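You operate a simulated robot arm through the tools that you are given. There is no shell and no other tool. Be economical: measure what you need, move in short steps, check, and stop when the job is done.

Carry out the task below with a simulated robot arm. There is one attempt and no reset: what you move stays moved.

TASK
Count the sample pots on the steel table, then put as many of the grey jars from the steel table on the white log sheet.

It is judged by the outcome, as a careful person would: the job done as asked, and still so three seconds after it is handed in. It fails if anything else is knocked over, pushed out of place, dropped, spilled or broken.

THE ROBOT
A 7-joint arm with a two-finger parallel gripper, fixed in place. Base frame: the origin is at the foot of the arm, x ahead of it, y to its left, z up; the work surface is at about z = 0. Lengths are in m, angles in degrees, forces in N, time in s.
With the tool pointing down near the work surface it reaches from about 0.24 to 0.62 m from the base axis. Its first joint turns from -66.0 to 66.0 degrees. Payload 2.6 kg.
Tool frame: the origin (TCP) lies between the finger pads and is the grasp point; the fingertips stand 0.03 m ahead of it; z points along the fingers, y is the line along which they close. The gripper opens to 0.094 m. The fingers are 0.028 m wide and 0.01 m thick; the gripper's body (0.05 by 0.096 m) begins 0.055 m behind the TCP.
Orientation is that of the tool frame in the base frame, as a unit quaternion [w, x, y, z]. With the fingers straight down and closing along the base's y, the tool's x points along the base's -x, its y along +y and its z along -z.

THE INTERFACE
- The arm moves only by the tool apply_moves. Its argument "targets" is a list of rows, each a list of 7 numbers: the shift along the base's x, y, z in m, then the turn, a rotation vector about the base's x, y, z in degrees, then the finger opening in m, from 0 to 0.094. In form: [[tx, ty, tz, rx, ry, rz, fingers], ...]. A call has 1 to 10 rows; each row shifts and turns the commanded pose from where the row before left it. A row lasts 0.2 s, in which the tool goes at most 0.05 m and 8.6 degrees; a call with a longer step from one row to the next is refused whole, and so is a gripper value outside its range. A pose out of reach is approached as far as the arm can. The call stops where the force on the tool passes 40 N (or 10 N more than at its start, if that is more) or the arm is blocked; 0.2 s more then pass. The fingers move at their own pace (about 0.072 m/s each) and stop on an object; they squeeze with about 37 N. The grip force told is the motor's: it shows also when the fingers shut on nothing. Time passes only in rows, and 0.2 s behind the last, so rows that do not move let the fingers close. It gives the time, the measured TCP pose, the force on the tool (base axes), the opening and the grip force at its end, in the units of the frame above (readings bear some noise).
- Cameras (640 x 400 px; columns grow to the right, rows downward): "scene" is fixed at [0.0102, 0.4203, 0.5435]; the picture's right is [-0.88, -0.48, 0.00], its down [-0.37, 0.68, -0.63] and it looks along [0.30, -0.56, -0.77] (base axes); focal length 243 px, centre (320, 200). "wrist" rides on the gripper at [-0.037, 0, -0.058] in the tool frame; the picture's right is [0.00, -1.00, 0.00], its down [0.97, 0.00, -0.24] and it looks along [0.24, 0.00, 0.97] (tool axes); focal length 218 px, centre (320, 200).
- capture(camera): a new picture of that camera. No time passes.
- pixel_to_xyz(camera, pixels): for up to 12 pixels [column, row] of the newest picture of that camera ("zoom" is the newest enlarged one), the place [x, y, z] in the base frame of the surface seen there, good to about 0.002 m, but the place of the scene camera against the robot may be out by one fixed shift of up to 0.018 m in any direction. No time passes.
- enlarge(camera, box): a new picture of the part [left, top, right, bottom] of that camera's present view, enlarged. No time passes.
- job_done(): hands the job in; it is judged then, once.

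Work in short steps. Measure before you move; look again where a grasp or a placing could have gone wrong, and mend it. You have 60 turns and 22 pictures in all, the two below and enlarged ones among them. Open the gripper and draw the arm clear of the work before you hand the job in, unless the task says otherwise; then end with one line.

The tools are called as a command line: name --pt "numbers of a row" for each row, then --argument value for the rest, lists and objects as JSON in quotes. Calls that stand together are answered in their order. apply_moves: Moves the arm, as the interface text tells. Its arguments: {"type":"object","properties":{"targets":{"type":"array"}},"required":["targets"]} The other tools are called the same way: capture (camera) takes a picture; pixel_to_xyz (camera, pixels) gives the place of the surface under pixels of a picture; enlarge (camera, box) takes an enlarged picture of a part of a camera's view; job_done () hands the job in.

At the start:

```text
time_s: 0.0
tcp_pos: [0.3061, 0.1995, 0.2965]
tool_rot: [-0.001, 0.0, 1.0, 0.0]
contact_force: [0.2, 0.4, 0.0]
finger_gap: 0.094
grasp_force: 0.1
```

scene: 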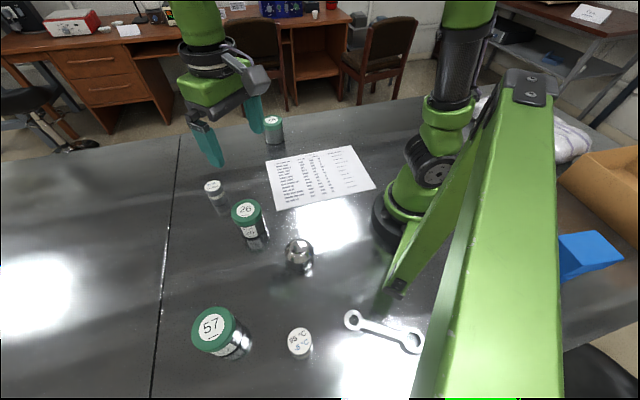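
wrist: 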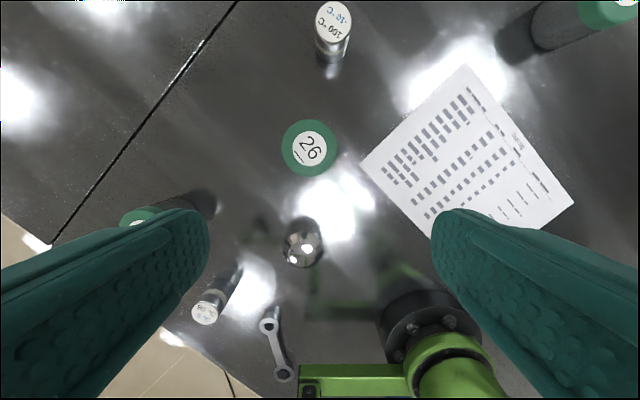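

The pictures show green-lidded items (numbered 26, 57 and one at scene (273,128)), white-topped cylinders at (213,190) and (299,343), and a metal item at (299,252). I'll enlarge to tell pots from jars.

enlarge --camera "scene" --box '[170, 100, 350, 212]'

enlarge --camera "scene" --box '[170, 190, 440, 370]'

```text
3.56 times, centred on (260, 156) of scene
```

zoom: 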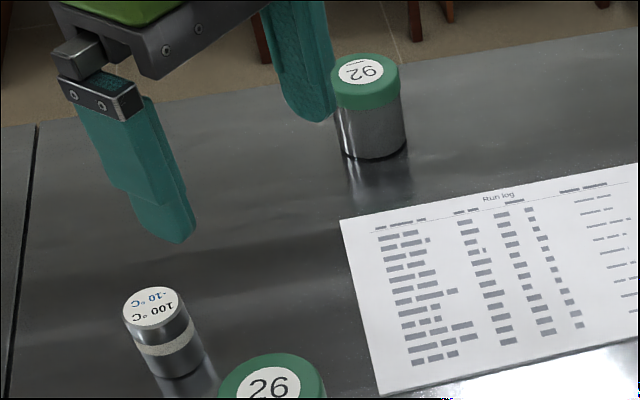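

```text
2.22 times, centred on (305, 280) of scene
```

zoom: 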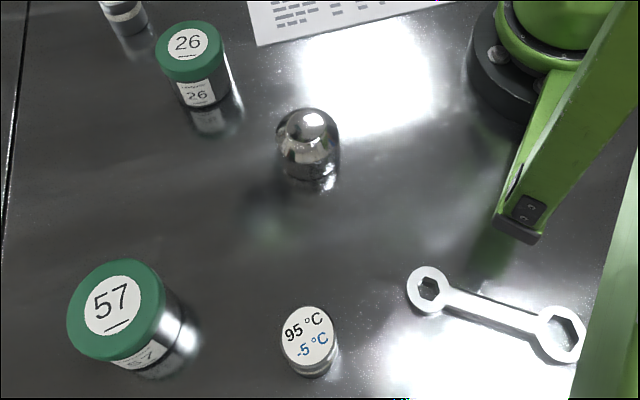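

Green-lidded numbered pots seen so far: 26, 57, 92; plus two small grey cylinders with temperature labels. I need to see the remaining table, so I move the wrist camera toward -y at height.

apply_moves --pt "0.01 -0.045 0.01 0 0 0 0.094" --pt "0.01 -0.045 0.01 0 0 0 0.094" --pt "0.01 -0.045 0.01 0 0 0 0.094" --pt "0 -0.045 0 0 0 0 0.094" --pt "0 -0.045 0 0 0 0 0.094" --pt "0 -0.045 0 0 0 0 0.094" --pt "0 -0.045 0 0 0 0 0.094"

capture --camera "wrist"

capture --camera "scene"

```text
time_s: 1.6
tcp_pos: [0.3362, -0.1153, 0.3264]
tool_rot: [0.0, -0.001, 1.0, 0.001]
contact_force: [-0.7, 0.5, 0.0]
finger_gap: 0.0939
grasp_force: 0.0
```

```text
17 pictures are left
```

wrist: 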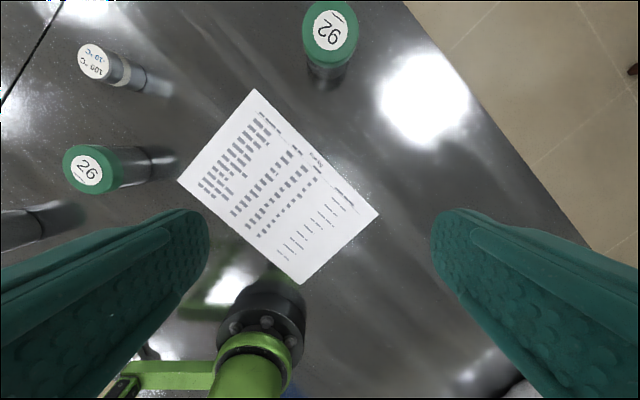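

```text
16 pictures are left
```

scene: 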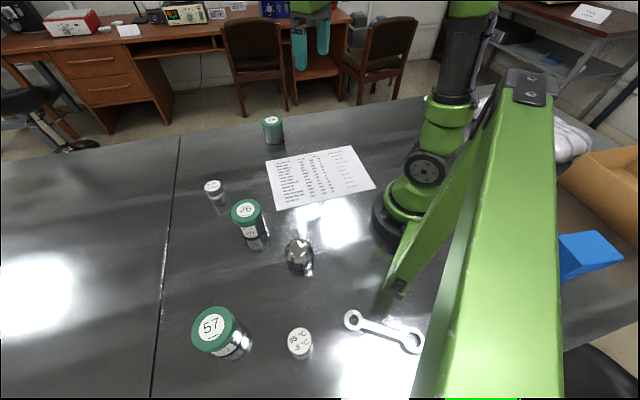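

No more items on the steel table. I'll look at the desk items and the jar bodies closely for clues on what is a "pot" and what is a "jar".

enlarge --camera "scene" --box '[40, 0, 210, 60]'

enlarge --camera "scene" --box '[180, 165, 300, 240]'

enlarge --camera "scene" --box '[180, 290, 330, 384]'

pixel_to_xyz --camera "scene" --pixels '[[245, 209], [210, 325], [272, 121], [299, 342], [213, 187], [300, 245], [266, 162], [351, 146], [375, 185], [278, 209], [320, 178]]'

pixel_to_xyz --camera "wrist" --pixels '[[254, 89], [378, 213], [300, 285], [178, 181], [331, 30], [86, 169], [278, 187], [312, 28], [348, 32]]'

```text
3.76 times, centred on (125, 30) of scene
```

zoom: 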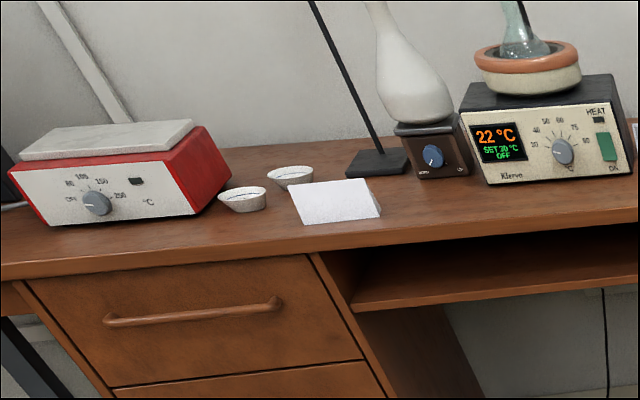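

```text
5.33 times, centred on (240, 202) of scene
```

zoom: 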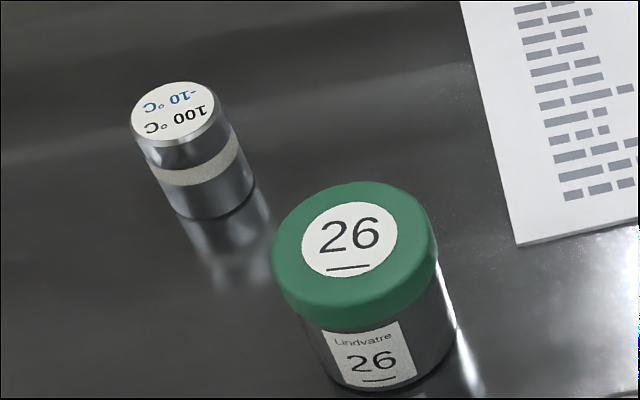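

```text
4.26 times, centred on (255, 337) of scene
```

zoom: 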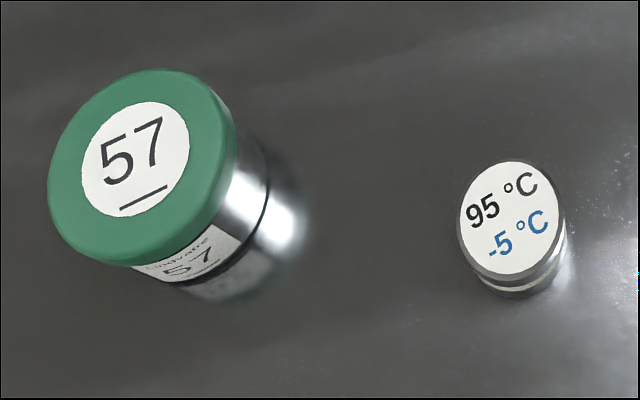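

```text
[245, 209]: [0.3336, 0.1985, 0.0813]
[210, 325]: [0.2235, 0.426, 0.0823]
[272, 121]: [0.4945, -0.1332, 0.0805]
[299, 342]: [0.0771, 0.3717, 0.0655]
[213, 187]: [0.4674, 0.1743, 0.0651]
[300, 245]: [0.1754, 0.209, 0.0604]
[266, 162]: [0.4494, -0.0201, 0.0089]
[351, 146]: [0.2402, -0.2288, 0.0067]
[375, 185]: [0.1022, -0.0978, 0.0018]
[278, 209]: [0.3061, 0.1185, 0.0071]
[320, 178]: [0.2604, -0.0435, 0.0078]
```

```text
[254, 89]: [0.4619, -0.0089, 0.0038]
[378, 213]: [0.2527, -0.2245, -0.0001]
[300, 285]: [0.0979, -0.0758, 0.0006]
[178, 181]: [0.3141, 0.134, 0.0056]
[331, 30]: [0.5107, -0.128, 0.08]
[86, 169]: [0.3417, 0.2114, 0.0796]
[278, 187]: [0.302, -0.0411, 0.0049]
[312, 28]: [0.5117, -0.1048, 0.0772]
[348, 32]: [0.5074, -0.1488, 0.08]
```

Temperature-labelled small cylinders (2) are the pots; the larger green-lidded grey jars are 26, 57, 92 (3). Before settling the count I look at the area hidden behind the arm strut, from above at y≈0.3 with the tool tilted back.

apply_moves --pt "0 0.045 0.01 0 0 0 0.094" --pt "0 0.045 0.01 0 0 0 0.094" --pt "0 0.045 0.01 0 0 0 0.094" --pt "0 0.045 0.01 0 0 0 0.094" --pt "0 0.045 0.01 0 0 0 0.094" --pt "0 0.045 0 0 8 0 0.094" --pt "0 0.045 0 0 8 0 0.094" --pt "0 0.045 0 0 8 0 0.094" --pt "0 0.02 0 0 0 0 0.094"

capture --camera "wrist"

```text
time_s: 3.6
tcp_pos: [0.3359, 0.2423, 0.3783]
tool_rot: [-0.174, -0.001, 0.985, -0.001]
contact_force: [0.0, 0.6, 0.4]
finger_gap: 0.0941
grasp_force: 0.1
out of reach, approached as far as the arm can: row 8
```

```text
12 pictures are left
```

wrist: 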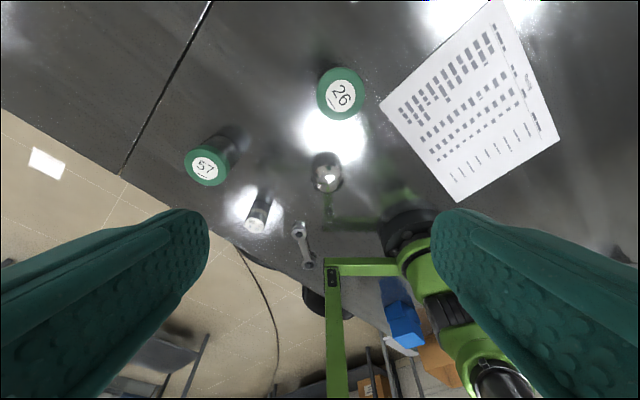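

The hidden area holds no further pots: 2 pots on the table, so two jars (26 and 92) go on the sheet. I untilt and go above jar 26 at about (0.342, 0.211).

apply_moves --pt "0 0 -0.01 0 -8 0 0.094" --pt "0 0 -0.03 0 -8 0 0.094" --pt "0 -0.015 -0.04 0 -4 0 0.094" --pt "0 -0.015 -0.04 0 0 0 0.094" --pt "0 0 -0.04 0 0 0 0.094" --pt "0 0 0 0 0 0 0.094"

capture --camera "wrist"

```text
time_s: 5.0
tcp_pos: [0.3359, 0.2118, 0.217]
tool_rot: [0.0, 0.0, 1.0, 0.0]
contact_force: [1.2, -0.1, -0.4]
finger_gap: 0.0943
grasp_force: 0.0
```

```text
11 pictures are left
```

wrist: 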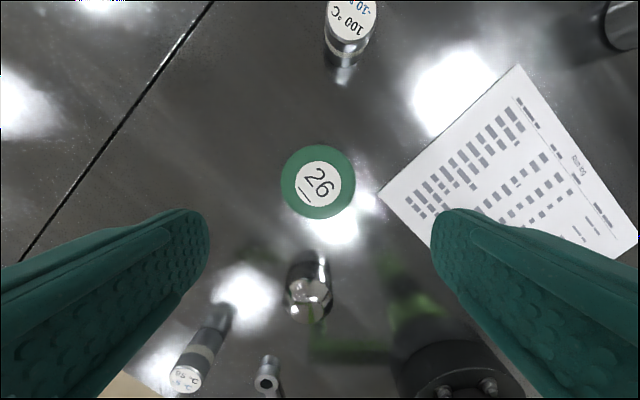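

Jar 26's lid spans about (281–355, 145–219); I measure its centre and edges.

pixel_to_xyz --camera "wrist" --pixels '[[318, 182], [284, 182], [352, 182], [318, 148], [318, 215], [515, 66], [380, 193], [480, 200], [309, 285]]'

```text
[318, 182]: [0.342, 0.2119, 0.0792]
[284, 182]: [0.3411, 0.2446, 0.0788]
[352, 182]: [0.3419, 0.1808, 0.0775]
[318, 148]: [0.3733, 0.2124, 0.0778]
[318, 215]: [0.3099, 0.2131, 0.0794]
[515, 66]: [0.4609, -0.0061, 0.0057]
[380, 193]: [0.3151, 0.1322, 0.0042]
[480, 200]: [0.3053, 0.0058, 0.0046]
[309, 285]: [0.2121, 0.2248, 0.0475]
```

Lid centre is (0.342, 0.2125), diameter ≈0.066, top 0.08. I descend to TCP z≈0.045.

apply_moves --pt "0.006 0.001 -0.04 0 0 0 0.094" --pt "0 0 -0.04 0 0 0 0.094" --pt "0 0 -0.03 0 0 0 0.094" --pt "0 0 -0.03 0 0 0 0.094" --pt "0 0 -0.03 0 0 0 0.094" --pt "0 0 0 0 0 0 0.094"

```text
time_s: 6.4
tcp_pos: [0.3426, 0.2137, 0.0454]
tool_rot: [0.001, 0.0, 1.0, 0.0]
contact_force: [-0.2, -0.5, 0.0]
finger_gap: 0.0938
grasp_force: 0.1
```

No contact; I close on the jar.

apply_moves --pt "0 0 0 0 0 0 0.06" --pt "0 0 0 0 0 0 0.05" --pt "0 0 0 0 0 0 0.05" --pt "0 0 0 0 0 0 0.05"

```text
time_s: 7.4
tcp_pos: [0.3425, 0.2136, 0.0474]
tool_rot: [0.0, 0.0, 1.0, 0.0]
contact_force: [0.1, -0.3, -0.4]
finger_gap: 0.0723
grasp_force: 36.7
```

Gripped (gap 0.072, 37 N). I lift gently and check.

apply_moves --pt "0 0 0.015 0 0 0 0.05" --pt "0 0 0.025 0 0 0 0.05" --pt "0 0 0.03 0 0 0 0.05" --pt "0 0 0 0 0 0 0.05"

capture --camera "scene"

```text
time_s: 8.4
tcp_pos: [0.3422, 0.2122, 0.1169]
tool_rot: [0.001, -0.001, 1.0, 0.0]
contact_force: [0.8, -0.2, -3.4]
finger_gap: 0.0725
grasp_force: 36.8
```

```text
10 pictures are left
```

scene: 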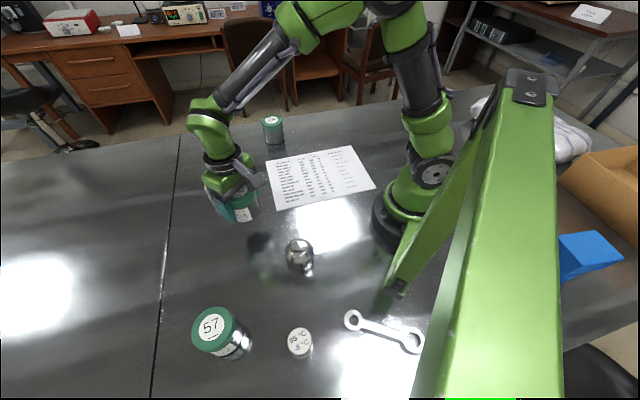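

Held (weight ~3.4 N). I carry it over the sheet to (0.35, -0.015).

apply_moves --pt "0 -0.025 0 0 0 0 0.05" --pt "0.002 -0.04 0 0 0 0 0.05" --pt "0.002 -0.04 0 0 0 0 0.05" --pt "0.002 -0.04 0 0 0 0 0.05" --pt "0.002 -0.04 0 0 0 0 0.05" --pt "0 -0.03 0 0 0 0 0.05" --pt "0 -0.013 0 0 0 0 0.05" --pt "0 0 -0.03 0 0 0 0.05" --pt "0 0 -0.02 0 0 0 0.05" --pt "0 0 0 0 0 0 0.05"

```text
time_s: 10.6
tcp_pos: [0.3497, -0.0162, 0.0667]
tool_rot: [0.0, 0.001, 1.0, 0.0]
contact_force: [-0.5, 0.2, -2.6]
finger_gap: 0.0722
grasp_force: 36.4
```

I lower the last ~2 cm in small steps, watching the force.

apply_moves --pt "0 0 -0.008 0 0 0 0.05" --pt "0 0 -0.006 0 0 0 0.05" --pt "0 0 -0.003 0 0 0 0.05" --pt "0 0 0 0 0 0 0.05"

```text
time_s: 11.6
tcp_pos: [0.3503, -0.0167, 0.05]
tool_rot: [0.0, 0.0, 1.0, 0.0]
contact_force: [-1.3, 0.2, 5.6]
finger_gap: 0.0722
grasp_force: 36.9
```

Contact felt (+5.6 N); I release and rise.

apply_moves --pt "0 0 0 0 0 0 0.08" --pt "0 0 0 0 0 0 0.094" --pt "0 0 0 0 0 0 0.094" --pt "0 0 0.03 0 0 0 0.094" --pt "0 0 0.045 0 0 0 0.094" --pt "0 0 0.045 0 0 0 0.094" --pt "0.03 -0.03 0.03 0 0 0 0.094" --pt "0.03 -0.03 0 0 0 0 0.094" --pt "0.03 -0.03 0 0 0 0 0.094" --pt "0.03 -0.02 0 0 0 0 0.094"

capture --camera "wrist"

```text
refused: row 7 steps farther than a row can; nothing moved
```

```text
9 pictures are left
```

wrist: 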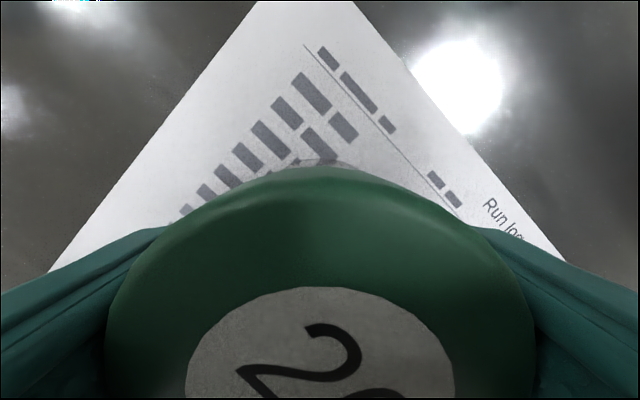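

Row 7 was too long; I repeat with shorter steps.

apply_moves --pt "0 0 0 0 0 0 0.08" --pt "0 0 0 0 0 0 0.094" --pt "0 0 0 0 0 0 0.094" --pt "0 0 0.03 0 0 0 0.094" --pt "0 0 0.045 0 0 0 0.094" --pt "0 0 0.045 0 0 0 0.094" --pt "0.03 -0.03 0.02 0 0 0 0.094" --pt "0.03 -0.03 0.02 0 0 0 0.094" --pt "0.03 -0.03 0 0 0 0 0.094" --pt "0.03 -0.02 0 0 0 0 0.094"

capture --camera "wrist"

```text
time_s: 13.8
tcp_pos: [0.4693, -0.1259, 0.2106]
tool_rot: [0.001, 0.0, 1.0, -0.001]
contact_force: [-0.3, 0.3, -1.0]
finger_gap: 0.0939
grasp_force: 0.2
```

```text
8 pictures are left
```

wrist: 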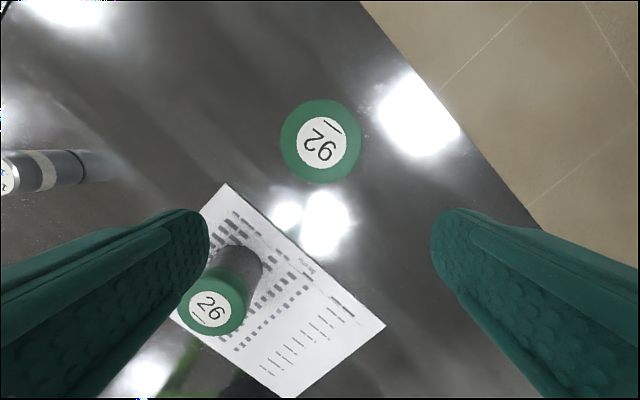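

Jar 26 stands on the sheet. Now I measure jar 92, lid spanning (280–362, 100–183).

pixel_to_xyz --camera "wrist" --pixels '[[321, 141], [284, 141], [358, 141], [321, 104], [321, 179], [215, 300], [226, 184], [385, 326], [296, 397]]'

```text
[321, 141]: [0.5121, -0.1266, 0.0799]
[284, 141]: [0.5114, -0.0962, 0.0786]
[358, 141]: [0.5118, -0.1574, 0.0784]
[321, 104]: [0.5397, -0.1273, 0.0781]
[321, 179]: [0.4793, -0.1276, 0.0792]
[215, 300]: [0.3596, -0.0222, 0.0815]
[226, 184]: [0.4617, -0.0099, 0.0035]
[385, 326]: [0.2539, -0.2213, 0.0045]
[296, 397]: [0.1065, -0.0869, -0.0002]
```

Jar 92 centre ≈ (0.511, -0.127); I move over and descend to z≈0.046.

apply_moves --pt "0.021 0 0 0 0 0 0.094" --pt "0.0205 -0.001 0 0 0 0 0.094" --pt "0 0 -0.04 0 0 0 0.094" --pt "0 0 -0.04 0 0 0 0.094" --pt "0 0 -0.03 0 0 0 0.094" --pt "0 0 -0.03 0 0 0 0.094" --pt "0 0 -0.024 0 0 0 0.094" --pt "0 0 0 0 0 0 0.094"

```text
time_s: 15.6
tcp_pos: [0.5101, -0.1255, 0.045]
tool_rot: [0.0, -0.001, 1.0, 0.001]
contact_force: [0.2, -0.6, -0.6]
finger_gap: 0.094
grasp_force: 0.0
```

Free of contact; close and lift slightly.

apply_moves --pt "0 0 0 0 0 0 0.06" --pt "0 0 0 0 0 0 0.05" --pt "0 0 0 0 0 0 0.05" --pt "0 0 0 0 0 0 0.05" --pt "0 0 0.015 0 0 0 0.05" --pt "0 0 0.025 0 0 0 0.05" --pt "0 0 0.03 0 0 0 0.05" --pt "0 0 0 0 0 0 0.05"

```text
time_s: 17.4
tcp_pos: [0.5115, -0.1258, 0.1164]
tool_rot: [0.0, 0.0, 1.0, 0.0]
contact_force: [-0.5, 0.3, -2.3]
finger_gap: 0.0717
grasp_force: 37.1
```

Held. I carry it to (0.26, -0.115), a little higher to clear jar 26.

apply_moves --pt "-0.02 0 0.03 0 0 0 0.05" --pt "-0.04 0 0 0 0 0 0.05" --pt "-0.04 0.002 0 0 0 0 0.05" --pt "-0.04 0.003 0 0 0 0 0.05" --pt "-0.04 0.003 0 0 0 0 0.05" --pt "-0.04 0.003 0 0 0 0 0.05" --pt "-0.0315 0 0 0 0 0 0.05" --pt "0 0 -0.04 0 0 0 0.05" --pt "0 0 -0.035 0 0 0 0.05" --pt "0 0 0 0 0 0 0.05"

capture --camera "scene"

```text
time_s: 19.6
tcp_pos: [0.2606, -0.1154, 0.0701]
tool_rot: [0.0, 0.0, 1.0, 0.0]
contact_force: [-0.7, 0.4, -2.9]
finger_gap: 0.0717
grasp_force: 37.4
```

```text
7 pictures are left
```

scene: 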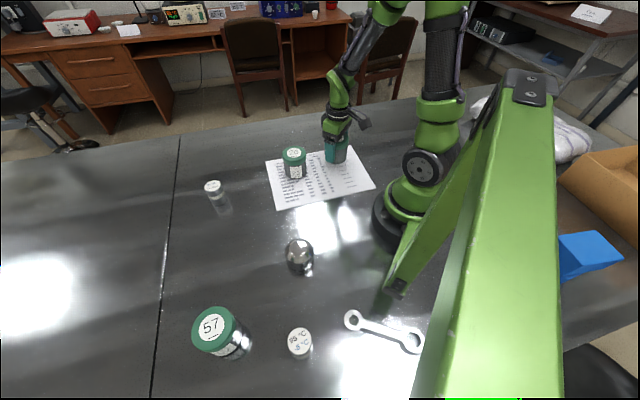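

Position looks right; lower the last 2 cm.

apply_moves --pt "0 0 -0.01 0 0 0 0.05" --pt "0 0 -0.007 0 0 0 0.05" --pt "0 0 -0.004 0 0 0 0.05" --pt "0 0 0 0 0 0 0.05"

```text
time_s: 20.6
tcp_pos: [0.26, -0.1157, 0.0499]
tool_rot: [0.0, 0.0, 1.0, 0.0]
contact_force: [0.1, 0.0, -2.9]
finger_gap: 0.0719
grasp_force: 36.9
```

Not touching yet (-2.9 N is just its weight); lower a few mm more.

apply_moves --pt "0 0 -0.002 0 0 0 0.05" --pt "0 0 -0.0015 0 0 0 0.05" --pt "0 0 0 0 0 0 0.05"

```text
time_s: 21.4
tcp_pos: [0.2607, -0.1159, 0.0454]
tool_rot: [0.001, 0.001, 1.0, 0.0]
contact_force: [-6.2, -0.8, 27.4]
finger_gap: 0.0713
grasp_force: 37.3
```

Firm contact now; back off 1.5 mm to ease it, release, and rise clear.

apply_moves --pt "0 0 0.0015 0 0 0 0.05" --pt "0 0 0 0 0 0 0.08" --pt "0 0 0 0 0 0 0.094" --pt "0 0 0 0 0 0 0.094" --pt "0 0 0.03 0 0 0 0.094" --pt "0 0 0.04 0 0 0 0.094" --pt "0 0 0.045 0 0 0 0.094" --pt "0 0 0.045 0 0 0 0.094" --pt "0.03 0 0.03 0 0 0 0.094" --pt "0.03 0 0.03 0 0 0 0.094"

capture --camera "wrist"

capture --camera "scene"

```text
time_s: 23.6
tcp_pos: [0.3206, -0.1151, 0.2673]
tool_rot: [-0.001, 0.0, 1.0, 0.0]
contact_force: [1.0, 0.3, -0.3]
finger_gap: 0.094
grasp_force: 0.0
```

```text
6 pictures are left
```

wrist: 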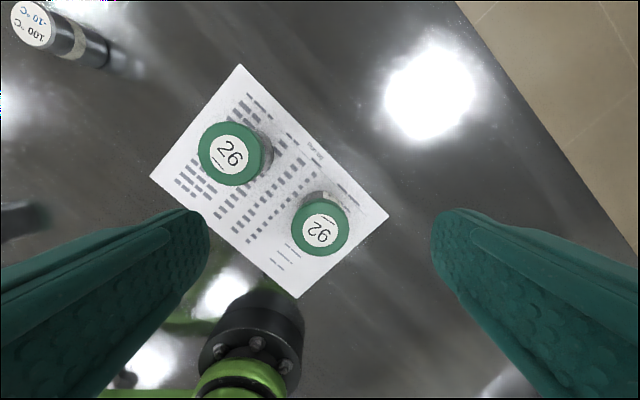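

```text
5 pictures are left
```

scene: 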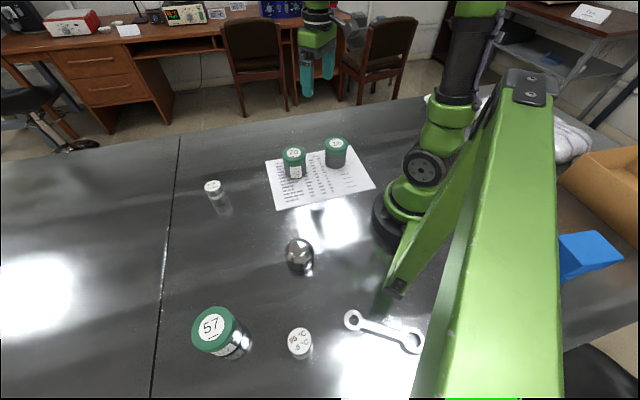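

Both jars stand upright within the sheet, the rest is undisturbed, and the gripper is open and clear.

job_done

```text
The job is handed in.
```

I counted two sample pots on the steel table (the small temperature-labelled cylinders, 100/-10 °C and 95/-5 °C) and put two grey jars, 26 and 92, upright on the white log sheet; nothing was labelled "pot" or "jar", so I took the three green-lidded containers as the jars.
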